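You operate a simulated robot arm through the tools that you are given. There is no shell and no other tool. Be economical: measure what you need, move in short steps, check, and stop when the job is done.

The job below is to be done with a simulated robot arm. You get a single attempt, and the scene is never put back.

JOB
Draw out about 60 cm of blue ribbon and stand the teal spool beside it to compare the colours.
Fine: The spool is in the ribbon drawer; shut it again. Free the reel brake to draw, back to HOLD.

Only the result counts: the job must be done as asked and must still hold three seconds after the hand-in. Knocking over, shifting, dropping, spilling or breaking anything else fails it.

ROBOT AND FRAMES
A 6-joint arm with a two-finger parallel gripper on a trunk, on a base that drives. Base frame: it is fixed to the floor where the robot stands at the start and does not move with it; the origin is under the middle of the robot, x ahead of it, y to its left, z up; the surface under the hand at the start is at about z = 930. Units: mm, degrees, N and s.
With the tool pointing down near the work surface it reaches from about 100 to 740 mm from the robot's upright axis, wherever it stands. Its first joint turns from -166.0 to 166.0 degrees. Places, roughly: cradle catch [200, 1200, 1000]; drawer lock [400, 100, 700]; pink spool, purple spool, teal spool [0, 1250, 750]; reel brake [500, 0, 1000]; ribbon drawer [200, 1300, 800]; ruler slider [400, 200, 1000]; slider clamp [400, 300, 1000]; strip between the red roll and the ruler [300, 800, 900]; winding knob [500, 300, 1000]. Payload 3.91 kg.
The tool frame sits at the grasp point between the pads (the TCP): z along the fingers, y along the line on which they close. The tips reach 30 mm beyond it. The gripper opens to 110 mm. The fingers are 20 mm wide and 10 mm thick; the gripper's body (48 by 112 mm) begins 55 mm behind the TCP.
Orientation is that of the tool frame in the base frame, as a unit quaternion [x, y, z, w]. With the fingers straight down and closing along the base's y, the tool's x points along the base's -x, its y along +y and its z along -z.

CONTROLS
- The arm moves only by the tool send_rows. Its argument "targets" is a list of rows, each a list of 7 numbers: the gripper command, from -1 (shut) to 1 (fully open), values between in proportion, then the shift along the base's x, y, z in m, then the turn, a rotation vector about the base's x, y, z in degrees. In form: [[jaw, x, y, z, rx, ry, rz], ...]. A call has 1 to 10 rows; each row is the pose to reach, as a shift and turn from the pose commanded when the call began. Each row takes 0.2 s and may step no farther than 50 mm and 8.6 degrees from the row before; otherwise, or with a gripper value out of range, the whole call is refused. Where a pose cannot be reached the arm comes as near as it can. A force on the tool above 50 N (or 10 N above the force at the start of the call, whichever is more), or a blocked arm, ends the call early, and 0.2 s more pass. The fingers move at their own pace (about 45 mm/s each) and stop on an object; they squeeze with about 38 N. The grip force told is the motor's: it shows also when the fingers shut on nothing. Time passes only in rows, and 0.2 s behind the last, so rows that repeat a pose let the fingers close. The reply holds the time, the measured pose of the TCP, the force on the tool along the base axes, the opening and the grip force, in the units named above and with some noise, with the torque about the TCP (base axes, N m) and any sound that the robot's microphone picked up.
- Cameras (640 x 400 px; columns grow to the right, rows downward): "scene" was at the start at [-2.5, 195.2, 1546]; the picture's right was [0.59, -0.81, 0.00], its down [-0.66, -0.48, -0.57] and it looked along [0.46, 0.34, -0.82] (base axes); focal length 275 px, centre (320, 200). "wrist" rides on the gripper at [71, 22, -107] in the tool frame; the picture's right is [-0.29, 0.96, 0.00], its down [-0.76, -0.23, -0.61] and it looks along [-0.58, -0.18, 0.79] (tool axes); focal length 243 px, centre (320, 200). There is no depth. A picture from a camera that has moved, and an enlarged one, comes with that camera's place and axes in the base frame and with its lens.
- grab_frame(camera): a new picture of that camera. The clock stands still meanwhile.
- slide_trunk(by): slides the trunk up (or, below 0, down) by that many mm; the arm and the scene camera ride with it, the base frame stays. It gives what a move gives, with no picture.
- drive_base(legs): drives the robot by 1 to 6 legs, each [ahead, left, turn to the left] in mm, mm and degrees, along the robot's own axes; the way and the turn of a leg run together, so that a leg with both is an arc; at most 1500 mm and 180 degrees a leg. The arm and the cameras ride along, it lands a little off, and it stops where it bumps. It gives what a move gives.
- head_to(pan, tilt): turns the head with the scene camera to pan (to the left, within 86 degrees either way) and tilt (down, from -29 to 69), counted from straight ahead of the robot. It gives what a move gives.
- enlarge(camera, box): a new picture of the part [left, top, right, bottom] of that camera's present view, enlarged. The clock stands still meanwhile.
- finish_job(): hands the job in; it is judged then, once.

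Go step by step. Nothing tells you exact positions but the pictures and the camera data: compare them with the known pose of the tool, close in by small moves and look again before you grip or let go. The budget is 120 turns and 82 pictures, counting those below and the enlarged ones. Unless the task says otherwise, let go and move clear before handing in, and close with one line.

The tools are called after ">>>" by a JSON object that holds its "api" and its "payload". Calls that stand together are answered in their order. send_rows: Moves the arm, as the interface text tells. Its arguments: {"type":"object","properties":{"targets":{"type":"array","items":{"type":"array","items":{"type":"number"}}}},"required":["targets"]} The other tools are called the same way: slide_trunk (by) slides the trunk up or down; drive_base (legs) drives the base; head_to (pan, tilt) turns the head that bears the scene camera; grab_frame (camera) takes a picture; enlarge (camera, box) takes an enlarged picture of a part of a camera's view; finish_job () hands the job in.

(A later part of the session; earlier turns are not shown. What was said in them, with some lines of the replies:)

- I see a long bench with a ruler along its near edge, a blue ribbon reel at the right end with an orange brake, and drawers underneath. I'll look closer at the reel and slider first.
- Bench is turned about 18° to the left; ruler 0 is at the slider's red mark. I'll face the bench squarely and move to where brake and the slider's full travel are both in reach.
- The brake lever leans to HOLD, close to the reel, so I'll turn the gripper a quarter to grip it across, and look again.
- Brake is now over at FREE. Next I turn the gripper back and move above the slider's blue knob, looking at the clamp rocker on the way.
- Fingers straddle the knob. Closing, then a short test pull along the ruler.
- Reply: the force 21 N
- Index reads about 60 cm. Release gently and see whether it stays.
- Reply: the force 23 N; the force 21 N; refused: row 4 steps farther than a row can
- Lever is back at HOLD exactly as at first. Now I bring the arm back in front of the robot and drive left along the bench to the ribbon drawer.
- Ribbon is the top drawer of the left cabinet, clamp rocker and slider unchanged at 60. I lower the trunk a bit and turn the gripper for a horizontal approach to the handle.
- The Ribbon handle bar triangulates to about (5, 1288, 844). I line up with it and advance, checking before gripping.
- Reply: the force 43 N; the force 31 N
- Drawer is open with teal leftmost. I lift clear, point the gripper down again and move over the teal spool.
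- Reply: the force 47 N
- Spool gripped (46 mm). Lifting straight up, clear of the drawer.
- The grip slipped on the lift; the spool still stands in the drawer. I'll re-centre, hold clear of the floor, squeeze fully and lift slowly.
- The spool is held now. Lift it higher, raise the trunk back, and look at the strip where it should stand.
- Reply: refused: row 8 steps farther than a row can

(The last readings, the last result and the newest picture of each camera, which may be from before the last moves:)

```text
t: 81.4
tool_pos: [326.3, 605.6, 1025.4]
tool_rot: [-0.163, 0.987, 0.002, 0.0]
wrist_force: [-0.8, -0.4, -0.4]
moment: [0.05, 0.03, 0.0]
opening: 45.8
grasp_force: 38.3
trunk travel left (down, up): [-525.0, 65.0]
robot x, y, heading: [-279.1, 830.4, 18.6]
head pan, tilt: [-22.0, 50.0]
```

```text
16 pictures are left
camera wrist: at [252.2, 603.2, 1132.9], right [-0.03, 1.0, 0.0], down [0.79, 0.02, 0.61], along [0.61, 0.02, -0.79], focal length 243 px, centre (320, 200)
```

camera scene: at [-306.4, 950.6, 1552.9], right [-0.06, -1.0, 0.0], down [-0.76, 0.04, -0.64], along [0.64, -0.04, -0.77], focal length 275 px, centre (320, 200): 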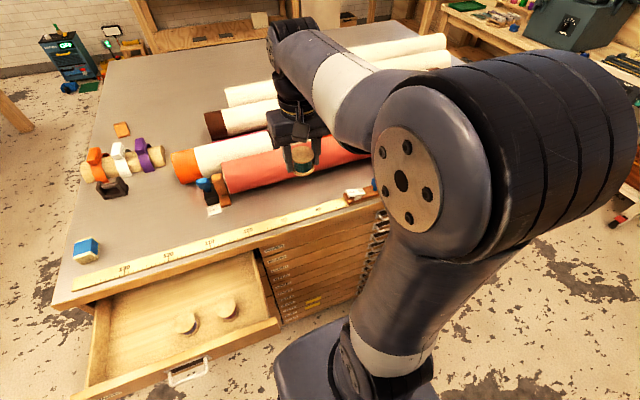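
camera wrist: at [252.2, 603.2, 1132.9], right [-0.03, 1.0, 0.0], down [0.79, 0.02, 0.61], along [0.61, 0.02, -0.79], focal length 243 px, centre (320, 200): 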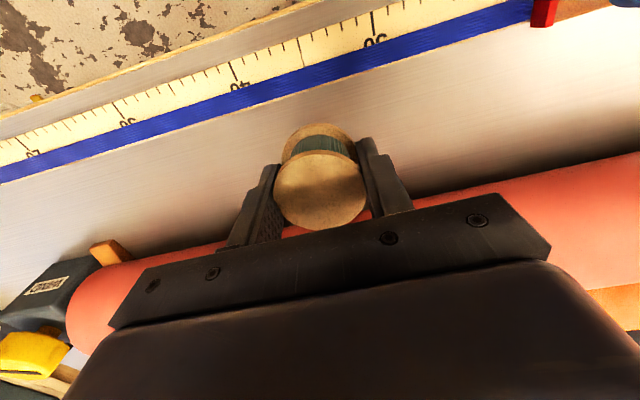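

>>> {"api": "send_rows", "payload": {"targets": [[-1, 0, 0, -0.025, 0, 0, 0], [-1, 0, 0, -0.045, 0, 0, 0], [-1, 0, 0, -0.054, 0, 0, 0]]}}

>>> {"api": "send_rows", "payload": {"targets": [[-1, 0, 0, -0.003, 0, 0, 0], [-1, 0, 0, -0.006, 0, 0, 0]]}}

>>> {"api": "enlarge", "payload": {"camera": "scene", "box": [330, 100, 490, 220]}}

```text
t: 82.2
tool_pos: [326.1, 605.6, 971.7]
tool_rot: [-0.162, 0.987, 0.0, 0.0]
wrist_force: [0.2, 0.0, -1.1]
moment: [-0.02, -0.01, -0.02]
opening: 45.8
grasp_force: 38.5
trunk travel left (down, up): [-525.0, 65.0]
robot x, y, heading: [-280.0, 829.1, 18.7]
head pan, tilt: [-22.0, 50.0]
```

```text
t: 82.8
tool_pos: [325.8, 605.5, 965.8]
tool_rot: [-0.162, 0.987, 0.001, -0.001]
wrist_force: [-0.3, 0.7, -0.6]
moment: [-0.01, 0.01, 0.0]
opening: 46.1
grasp_force: 38.2
trunk travel left (down, up): [-525.0, 65.0]
robot x, y, heading: [-277.1, 830.6, 18.6]
head pan, tilt: [-22.0, 50.0]
```

```text
3.33 times, centred on (410, 160) of scene
camera zoom: at [-306.4, 950.6, 1552.9], right [-0.06, -1.0, 0.0], down [-0.76, 0.04, -0.64], along [0.64, -0.04, -0.77], focal length 917 px, centre (20, 333)
```

zoom: 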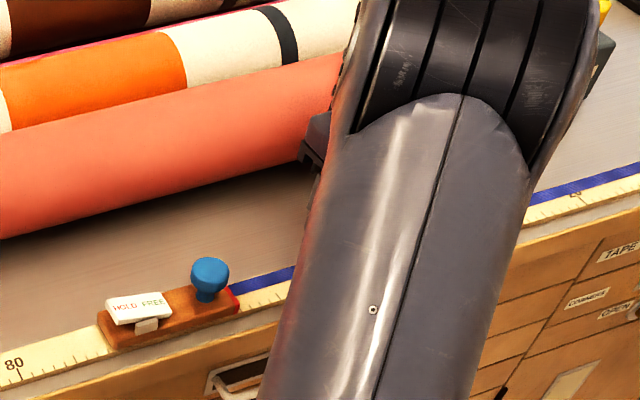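

Blocked view, so I use touch: lower in 2 mm steps until there is contact force.

>>> {"api": "send_rows", "payload": {"targets": [[-1, 0, 0, -0.002, 0, 0, 0]]}}

>>> {"api": "send_rows", "payload": {"targets": [[-1, 0, 0, -0.0015, 0, 0, 0]]}}

>>> {"api": "send_rows", "payload": {"targets": [[-1, 0, 0, -0.0015, 0, 0, 0]]}}

```text
t: 83.2
tool_pos: [326.6, 606.0, 964.0]
tool_rot: [-0.163, 0.987, 0.0, -0.001]
wrist_force: [0.5, -0.2, -0.2]
moment: [-0.03, 0.0, -0.02]
opening: 45.9
grasp_force: 37.8
trunk travel left (down, up): [-525.0, 65.0]
robot x, y, heading: [-276.3, 833.5, 18.6]
head pan, tilt: [-22.0, 50.0]
```

```text
t: 83.6
tool_pos: [325.6, 605.6, 963.0]
tool_rot: [-0.163, 0.987, 0.001, 0.0]
wrist_force: [0.2, -0.2, 0.2]
moment: [-0.05, -0.05, 0.02]
opening: 45.8
grasp_force: 37.9
trunk travel left (down, up): [-525.0, 65.0]
robot x, y, heading: [-274.9, 829.6, 18.7]
head pan, tilt: [-22.0, 50.0]
```

```text
t: 84.0
tool_pos: [325.8, 606.5, 962.5]
tool_rot: [-0.162, 0.987, -0.001, 0.001]
wrist_force: [-0.7, 1.5, 8.3]
moment: [-0.04, 0.0, -0.01]
opening: 46.1
grasp_force: 38.0
trunk travel left (down, up): [-525.0, 65.0]
robot x, y, heading: [-271.1, 824.0, 18.6]
head pan, tilt: [-22.0, 50.0]
```

Contact felt. Release by a small opening and rise straight up.

>>> {"api": "send_rows", "payload": {"targets": [[-0.1, 0, 0, 0, 0, 0, 0], [0.1, 0, 0, 0, 0, 0, 0], [0.27, 0, 0, 0, 0, 0, 0], [0.27, 0, 0, 0.02, 0, 0, 0], [0.27, 0, 0, 0.06, 0, 0, 0], [0.27, 0, 0, 0.105, 0, 0, 0], [0.27, 0, 0, 0.15, 0, 0, 0]]}}

>>> {"api": "grab_frame", "payload": {"camera": "wrist"}}

```text
t: 85.6
tool_pos: [326.5, 606.0, 1110.6]
tool_rot: [-0.162, 0.987, 0.001, 0.0]
wrist_force: [-0.5, -1.0, 0.1]
moment: [-0.02, 0.02, 0.02]
opening: 70.0
grasp_force: 0.0
trunk travel left (down, up): [-525.0, 65.0]
robot x, y, heading: [-279.5, 831.4, 18.7]
head pan, tilt: [-22.0, 50.0]
```

```text
14 pictures are left
camera wrist: at [252.5, 602.0, 1218.5], right [-0.03, 1.0, 0.0], down [0.79, 0.02, 0.61], along [0.61, 0.02, -0.79], focal length 243 px, centre (320, 200)
```

wrist: 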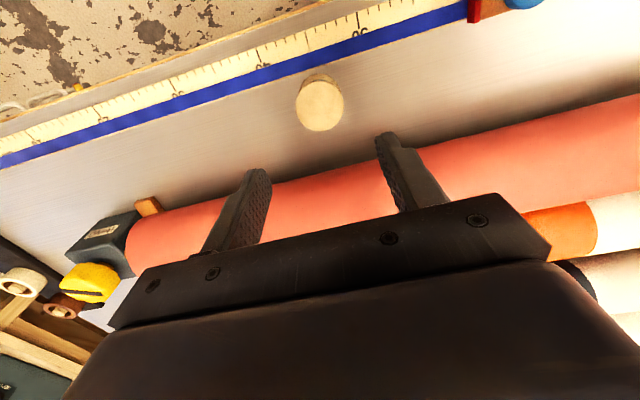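

Spool stands beside the ribbon. Now I return to the drawer with the gripper horizontal to push it shut by its handle.

>>> {"api": "send_rows", "payload": {"targets": [[0.27, -0.0345, 0.0313, 0.01, 0, 0, 8.5], [0.27, -0.069, 0.0626, 0.02, 0, 0, 17], [0.27, -0.1035, 0.0939, 0.03, 0, 0, 25.5], [0.27, -0.138, 0.1252, 0.04, 0, 0, 34], [0.27, -0.1725, 0.1565, 0.05, 0, 0, 42.5], [0.27, -0.207, 0.1878, 0.06, 0, 0, 51], [0.27, -0.2415, 0.2191, 0.06, 0, 0, 59.5], [0.27, -0.276, 0.2504, 0.06, 0, 0, 68], [0.27, -0.3105, 0.2817, 0.06, 0, 0, 76.5], [0.27, -0.345, 0.313, 0.06, 0, 0, 85]]}}

>>> {"api": "send_rows", "payload": {"targets": [[0.05, -0.0345, 0.0313, 0, 0, 0, 5], [0.05, -0.069, 0.0626, 0, 0, 0, 5], [0.05, -0.1035, 0.0939, 0, 0, 0, 5]]}}

>>> {"api": "slide_trunk", "payload": {"by": -150}}

```text
t: 87.8
tool_pos: [-20.8, 919.1, 1172.0]
tool_rot: [0.787, -0.617, 0.0, 0.001]
wrist_force: [-0.3, 0.2, 0.0]
moment: [0.02, -0.01, 0.01]
opening: 69.9
grasp_force: 0.1
trunk travel left (down, up): [-525.0, 65.0]
robot x, y, heading: [-276.4, 829.5, 18.9]
head pan, tilt: [-22.0, 50.0]
```

```text
t: 88.6
tool_pos: [-122.8, 1013.0, 1170.7]
tool_rot: [0.812, -0.583, 0.0, 0.001]
wrist_force: [0.7, -0.2, -0.7]
moment: [0.02, 0.02, 0.01]
opening: 57.7
grasp_force: 0.1
trunk travel left (down, up): [-525.0, 65.0]
robot x, y, heading: [-275.2, 833.9, 18.7]
head pan, tilt: [-22.0, 50.0]
```

```text
t: 90.3
tool_pos: [-123.5, 1013.2, 1019.4]
tool_rot: [0.812, -0.583, -0.001, 0.0]
wrist_force: [-0.6, 1.0, 0.5]
moment: [0.02, 0.02, 0.04]
opening: 57.9
grasp_force: 0.1
trunk travel left (down, up): [-375.0, 215.0]
robot x, y, heading: [-276.4, 831.1, 18.9]
head pan, tilt: [-22.0, 50.0]
```

>>> {"api": "send_rows", "payload": {"targets": [[0.05, -0.0167, 0.0177, 0.005, 2.72, -8.05, 0], [0.05, -0.0334, 0.0354, 0.01, 5.44, -16.1, 0], [0.05, -0.05, 0.0531, 0.01, 8.16, -24.15, 0], [0.05, -0.0667, 0.0708, 0.01, 10.88, -32.2, 0], [0.05, -0.0834, 0.0885, 0.01, 13.6, -40.25, 0], [0.05, -0.1, 0.1062, 0.01, 16.32, -48.3, 0], [0.05, -0.1167, 0.1239, 0.01, 19.04, -56.35, 0], [0.05, -0.1334, 0.1416, 0.01, 21.76, -64.4, 0], [0.05, -0.15, 0.1593, 0.01, 24.48, -72.45, 0], [0.05, -0.1667, 0.177, 0.01, 27.2, -80.5, 0]]}}

>>> {"api": "send_rows", "payload": {"targets": [[0.05, 0.0, 0.0, -0.04, 1.6, -4.75, 0], [0.05, 0.0, 0.0, -0.08, 1.6, -4.75, 0], [0.05, 0.0, 0.0, -0.12, 1.6, -4.75, 0], [0.05, 0.0, 0.0, -0.16, 1.6, -4.75, 0], [0.05, 0.003, 0.002, -0.187, 1.6, -4.75, 0]]}}

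>>> {"api": "grab_frame", "payload": {"camera": "wrist"}}

```text
t: 92.7
tool_pos: [-239.6, 1178.6, 1061.2]
tool_rot: [0.566, -0.492, 0.387, -0.537]
wrist_force: [-0.4, -0.5, 0.0]
moment: [0.02, -0.02, 0.0]
opening: 58.0
grasp_force: 0.1
trunk travel left (down, up): [-375.0, 215.0]
robot x, y, heading: [-275.6, 828.9, 18.7]
head pan, tilt: [-22.0, 50.0]
stopped in row 10: the arm was blocked; the commanded pose is now the measured one
```

```text
t: 93.5
tool_pos: [-221.8, 1173.6, 1004.9]
tool_rot: [-0.509, 0.548, -0.343, 0.568]
wrist_force: [-0.9, 0.6, -0.6]
moment: [0.02, 0.03, 0.0]
opening: 57.6
grasp_force: 0.0
trunk travel left (down, up): [-375.0, 215.0]
robot x, y, heading: [-280.4, 829.6, 18.5]
head pan, tilt: [-22.0, 50.0]
stopped in row 3: the arm was blocked; the commanded pose is now the measured one
```

```text
13 pictures are left
camera wrist: at [-318.0, 1088.5, 977.9], right [-0.21, 0.51, -0.83], down [-0.68, 0.54, 0.5], along [0.71, 0.67, 0.23], focal length 243 px, centre (320, 200)
```

wrist: 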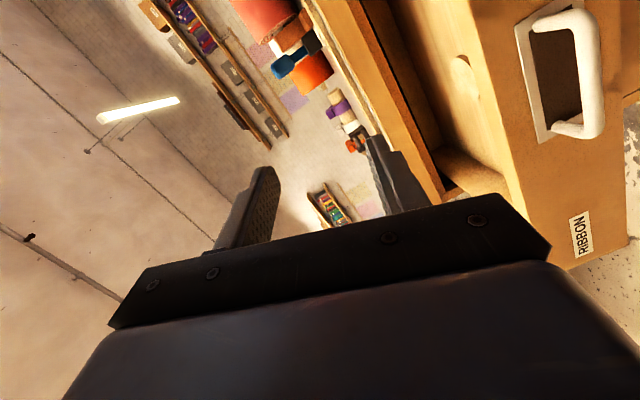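

The arm folded too tightly here; I drive back to where this pose worked before, then fix the orientation.

>>> {"api": "drive_base", "payload": {"legs": [[0, -130, 0]]}}

>>> {"api": "send_rows", "payload": {"targets": [[0.05, -0.02, 0.028, 0, -3.4, -2.7, 2], [0.05, -0.042, 0.056, 0, -6.9, -5.4, 4], [0.05, -0.064, 0.084, 0, -10.3, -8, 5.9], [0.05, -0.086, 0.112, 0, -13.7, -10.7, 7.9], [0.05, -0.107, 0.14, 0, -13.7, -10.7, 7.9]]}}

```text
t: 94.8
tool_pos: [-181.5, 1048.0, 1005.3]
tool_rot: [-0.51, 0.548, -0.341, 0.569]
wrist_force: [0.0, 1.0, -1.1]
moment: [0.05, 0.01, 0.02]
opening: 57.5
grasp_force: 0.0
trunk travel left (down, up): [-375.0, 215.0]
robot x, y, heading: [-234.0, 705.0, 18.9]
head pan, tilt: [-22.0, 50.0]
```

```text
t: 96.2
tool_pos: [-267.1, 1190.3, 1021.5]
tool_rot: [-0.563, 0.436, -0.41, 0.57]
wrist_force: [0.7, 0.3, 0.1]
moment: [0.03, -0.01, -0.05]
opening: 58.2
grasp_force: 0.1
trunk travel left (down, up): [-375.0, 215.0]
robot x, y, heading: [-233.1, 702.3, 18.7]
head pan, tilt: [-22.0, 50.0]
stopped in row 5: the arm was blocked; the commanded pose is now the measured one
```

>>> {"api": "send_rows", "payload": {"targets": [[0.05, -0.002, 0, -0.045, 0, 0, 0], [0.05, -0.005, 0, -0.09, 0, 0, 0], [0.05, -0.008, 0, -0.13, 0, 0, 0]]}}

```text
t: 97.0
tool_pos: [-274.9, 1192.7, 891.7]
tool_rot: [-0.564, 0.434, -0.408, 0.571]
wrist_force: [0.1, 0.2, 0.3]
moment: [-0.02, 0.04, 0.0]
opening: 57.7
grasp_force: 0.1
trunk travel left (down, up): [-375.0, 215.0]
robot x, y, heading: [-231.5, 704.0, 18.8]
head pan, tilt: [-22.0, 50.0]
```

>>> {"api": "send_rows", "payload": {"targets": [[0.05, 0, 0, -0.025, -1.75, -1.33, 1.84], [0.05, 0, 0, -0.048, -1.75, -1.33, 1.84]]}}

>>> {"api": "grab_frame", "payload": {"camera": "wrist"}}

```text
t: 97.6
tool_pos: [-276.4, 1191.3, 843.3]
tool_rot: [0.575, -0.412, 0.413, -0.573]
wrist_force: [0.1, -0.3, -0.5]
moment: [0.01, 0.01, 0.04]
opening: 57.9
grasp_force: 0.1
trunk travel left (down, up): [-375.0, 215.0]
robot x, y, heading: [-234.5, 705.5, 18.6]
head pan, tilt: [-22.0, 50.0]
```

```text
12 pictures are left
camera wrist: at [-354.4, 1088.9, 823.4], right [-0.09, 0.27, -0.96], down [-0.82, 0.53, 0.23], along [0.57, 0.81, 0.17], focal length 243 px, centre (320, 200)
```

wrist: 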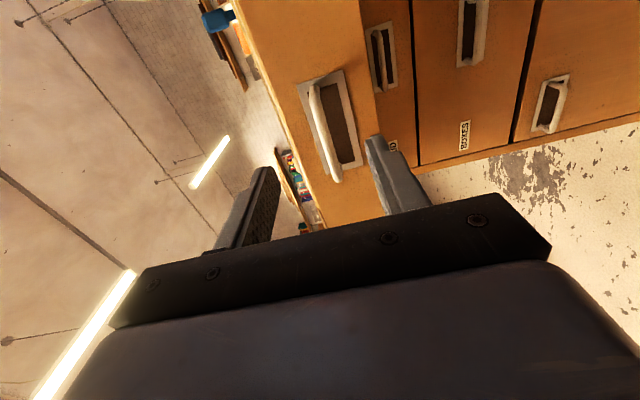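

>>> {"api": "send_rows", "payload": {"targets": [[0.05, 0.032, 0.011, 0, 0, 0, 0], [0.05, 0.063, 0.023, 0, 0, 0, 0], [-0.5, 0.063, 0.023, 0, 0, 0, 0], [-1, 0.063, 0.023, 0, 0, 0, 0], [-1, 0.063, 0.023, 0, 0, 0, 0]]}}

>>> {"api": "send_rows", "payload": {"targets": [[-1, 0.019, 0.0063, 0, 0, 0, 0], [-1, 0.038, 0.0126, 0, 0, 0, 0], [-1, 0.057, 0.0188, 0, 0, 0, 0], [-1, 0.076, 0.025, 0, 0, 0, 0], [-1, 0.095, 0.0314, 0, 0, 0, 0]]}}

```text
t: 98.8
tool_pos: [-214.0, 1213.0, 841.5]
tool_rot: [0.576, -0.412, 0.414, -0.572]
wrist_force: [0.3, -1.4, -14.7]
moment: [0.18, 0.32, 0.08]
opening: 9.1
grasp_force: 22.0
trunk travel left (down, up): [-375.0, 215.0]
robot x, y, heading: [-234.4, 702.3, 18.8]
head pan, tilt: [-22.0, 50.0]
```

```text
t: 100.0
tool_pos: [-118.1, 1244.5, 841.8]
tool_rot: [0.576, -0.413, 0.413, -0.572]
wrist_force: [0.4, -0.9, -28.9]
moment: [0.12, 0.6, -0.98]
opening: 8.6
grasp_force: 45.4
trunk travel left (down, up): [-375.0, 215.0]
robot x, y, heading: [-234.8, 702.6, 18.9]
head pan, tilt: [-22.0, 50.0]
```

>>> {"api": "send_rows", "payload": {"targets": [[-1, 0.019, 0.0063, -0.002, 0, 0, 0], [-1, 0.038, 0.0126, -0.002, 0, 0, 0], [-1, 0.057, 0.0188, -0.002, 0, 0, 0], [-1, 0.076, 0.025, -0.002, 0, 0, 0], [-1, 0.095, 0.0314, -0.002, 0, 0, 0], [-1, 0.103, 0.034, -0.002, 0, 0, 0]]}}

>>> {"api": "send_rows", "payload": {"targets": [[-1, 0.0038, 0.0013, 0, 0, 0, 0], [-1, 0.0076, 0.0025, 0, 0, 0, 0], [-1, 0.0114, 0.0038, 0, 0, 0, 0], [-1, 0.0133, 0.0044, 0, 0, 0, 0]]}}

>>> {"api": "head_to", "payload": {"pan": 45, "tilt": 50}}

>>> {"api": "enlarge", "payload": {"camera": "scene", "box": [290, 120, 450, 260]}}

```text
t: 101.4
tool_pos: [-15.8, 1277.7, 840.5]
tool_rot: [0.575, -0.413, 0.413, -0.573]
wrist_force: [1.5, 0.1, 0.1]
moment: [0.08, 0.05, 0.03]
opening: 9.0
grasp_force: 44.9
trunk travel left (down, up): [-375.0, 215.0]
robot x, y, heading: [-232.8, 702.7, 18.8]
head pan, tilt: [-22.0, 50.0]
```

```text
t: 102.4
tool_pos: [-6.8, 1282.0, 841.8]
tool_rot: [0.576, -0.41, 0.412, -0.575]
wrist_force: [-43.7, -21.3, -6.7]
moment: [0.27, 0.23, -0.09]
opening: 8.3
grasp_force: 45.4
trunk travel left (down, up): [-375.0, 215.0]
robot x, y, heading: [-236.4, 705.4, 19.0]
head pan, tilt: [-22.0, 50.0]
```

```text
t: 103.8
tool_pos: [-6.2, 1282.0, 841.9]
tool_rot: [0.576, -0.411, 0.411, -0.574]
wrist_force: [-44.5, -20.8, -17.2]
moment: [0.12, 0.29, 0.02]
opening: 8.9
grasp_force: 45.1
trunk travel left (down, up): [-375.0, 215.0]
robot x, y, heading: [-231.6, 704.5, 19.0]
head pan, tilt: [45.0, 50.0]
```

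```text
2.86 times, centred on (370, 190) of scene
camera zoom: at [-310.4, 897.4, 1402.6], right [0.9, -0.44, 0.0], down [-0.34, -0.69, -0.64], along [0.29, 0.58, -0.77], focal length 786 px, centre (177, 229)
```

zoom: 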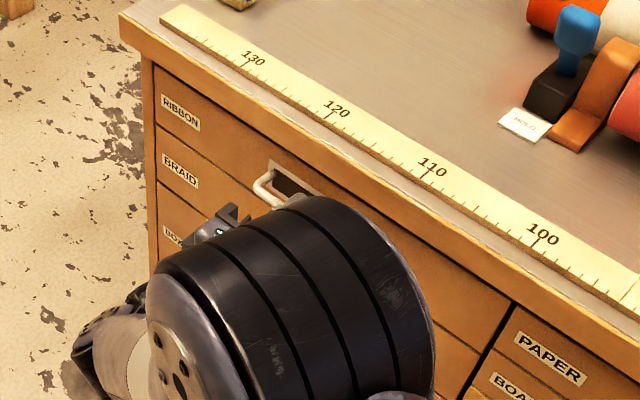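

The drawer is shut against its stop. Release, back off, and make a final check of everything.

>>> {"api": "send_rows", "payload": {"targets": [[-0.6, 0, 0, 0, 0, 0, 0], [-0.1, 0, 0, 0, 0, 0, 0], [0.05, 0, 0, 0, 0, 0, 0], [0.05, -0.019, -0.0063, 0, 0, 0, 0], [0.05, -0.057, -0.0188, 0, 0, 0, 0], [0.05, -0.095, -0.0314, 0, 0, 0, 0], [0.05, -0.133, -0.044, 0, 0, 0, 0], [0.05, -0.17, -0.057, 0, 0, 0, 0]]}}

>>> {"api": "slide_trunk", "payload": {"by": 150}}

>>> {"api": "enlarge", "payload": {"camera": "scene", "box": [290, 100, 490, 260]}}

>>> {"api": "head_to", "payload": {"pan": -22, "tilt": 45}}

>>> {"api": "grab_frame", "payload": {"camera": "scene"}}

```text
t: 105.6
tool_pos: [-170.6, 1224.6, 839.6]
tool_rot: [-0.574, 0.412, -0.413, 0.574]
wrist_force: [1.2, -0.6, 0.3]
moment: [0.02, -0.03, -0.01]
opening: 57.9
grasp_force: 0.0
trunk travel left (down, up): [-375.0, 215.0]
robot x, y, heading: [-232.8, 703.5, 19.1]
head pan, tilt: [45.0, 50.0]
```

```text
t: 107.4
tool_pos: [-169.7, 1225.7, 988.6]
tool_rot: [-0.574, 0.412, -0.413, 0.574]
wrist_force: [0.9, -0.4, 0.2]
moment: [0.01, -0.02, -0.02]
opening: 57.6
grasp_force: 0.1
trunk travel left (down, up): [-525.0, 65.0]
robot x, y, heading: [-232.5, 704.3, 18.8]
head pan, tilt: [45.0, 50.0]
```

```text
2.50 times, centred on (390, 180) of scene
camera zoom: at [-306.9, 898.2, 1552.8], right [0.9, -0.44, 0.0], down [-0.34, -0.69, -0.64], along [0.28, 0.58, -0.77], focal length 688 px, centre (145, 250)
```

zoom: 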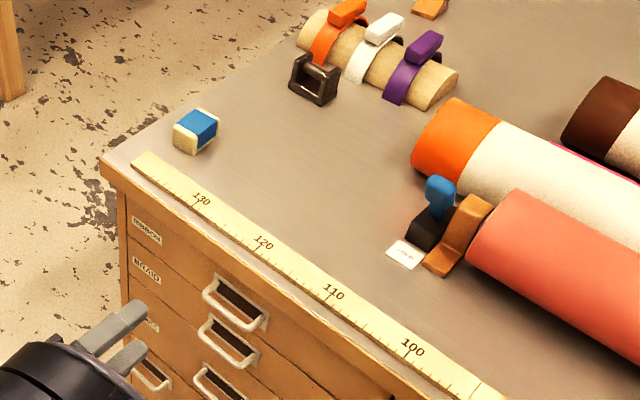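

```text
t: 108.8
tool_pos: [-170.8, 1225.3, 989.7]
tool_rot: [0.575, -0.412, 0.413, -0.574]
wrist_force: [-0.1, -0.5, 0.5]
moment: [0.05, -0.02, 0.01]
opening: 57.7
grasp_force: 0.1
trunk travel left (down, up): [-525.0, 65.0]
robot x, y, heading: [-229.2, 705.6, 19.0]
head pan, tilt: [-22.0, 45.0]
```

```text
9 pictures are left
camera scene: at [-259.7, 824.5, 1559.7], right [-0.05, -1.0, 0.0], down [-0.71, 0.04, -0.71], along [0.71, -0.04, -0.71], focal length 275 px, centre (320, 200)
```

scene: 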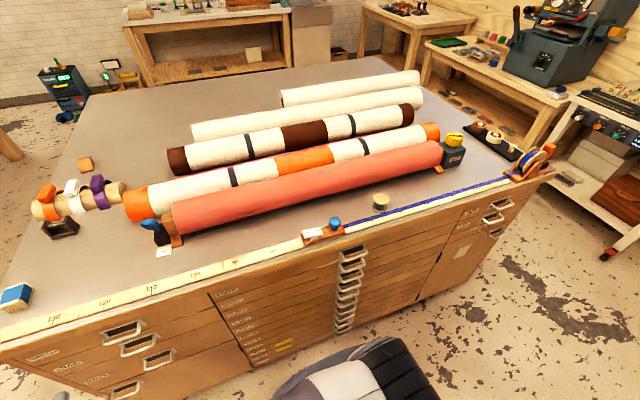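

>>> {"api": "enlarge", "payload": {"camera": "scene", "box": [290, 180, 410, 250]}}

>>> {"api": "enlarge", "payload": {"camera": "scene", "box": [450, 120, 570, 200]}}

>>> {"api": "enlarge", "payload": {"camera": "scene", "box": [0, 290, 220, 400]}}

```text
5.33 times, centred on (350, 215) of scene
camera zoom: at [-259.7, 824.5, 1559.7], right [-0.05, -1.0, 0.0], down [-0.71, 0.04, -0.71], along [0.71, -0.04, -0.71], focal length 1467 px, centre (160, 120)
```

zoom: 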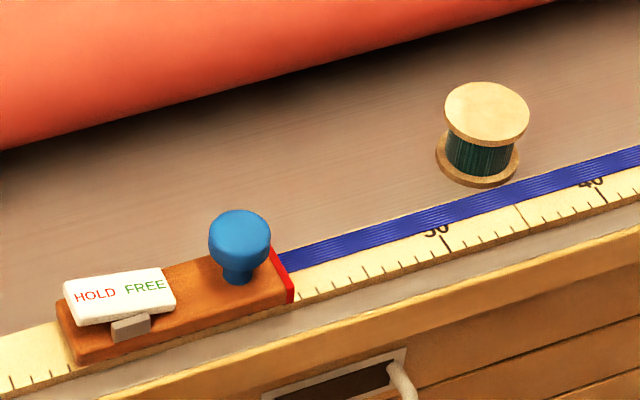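

```text
5.00 times, centred on (510, 160) of scene
camera zoom: at [-259.7, 824.5, 1559.7], right [-0.05, -1.0, 0.0], down [-0.71, 0.04, -0.71], along [0.71, -0.04, -0.71], focal length 1375 px, centre (-630, 400)
```

zoom: 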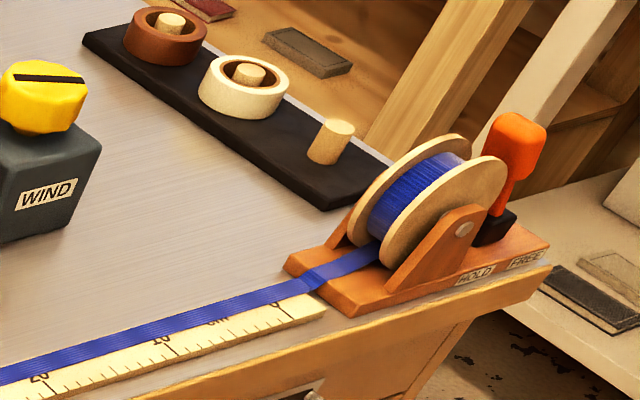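

```text
2.91 times, centred on (110, 345) of scene
camera zoom: at [-259.7, 824.5, 1559.7], right [-0.05, -1.0, 0.0], down [-0.71, 0.04, -0.71], along [0.71, -0.04, -0.71], focal length 800 px, centre (931, -222)
```

zoom: 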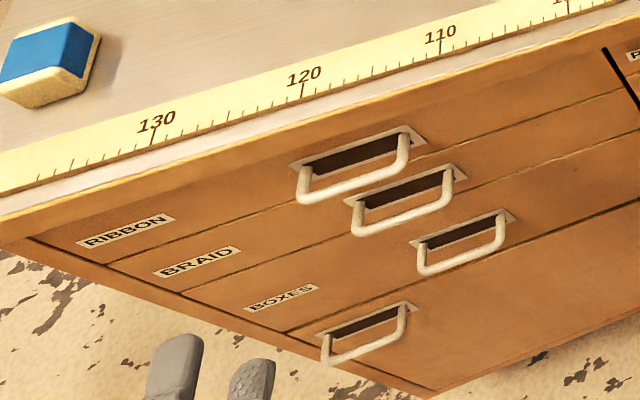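

Ribbon index reads 60 cm, the brake lever is back at HOLD, the teal spool stands upright beside the ribbon, the Ribbon drawer is flush shut, and the gripper is clear. Handing in.

>>> {"api": "finish_job", "payload": {}}

```text
The job is handed in.
```

The job is handed in: about 60 cm of blue ribbon is drawn, the reel brake is back at HOLD, the teal spool stands beside the ribbon, and the ribbon drawer is shut.
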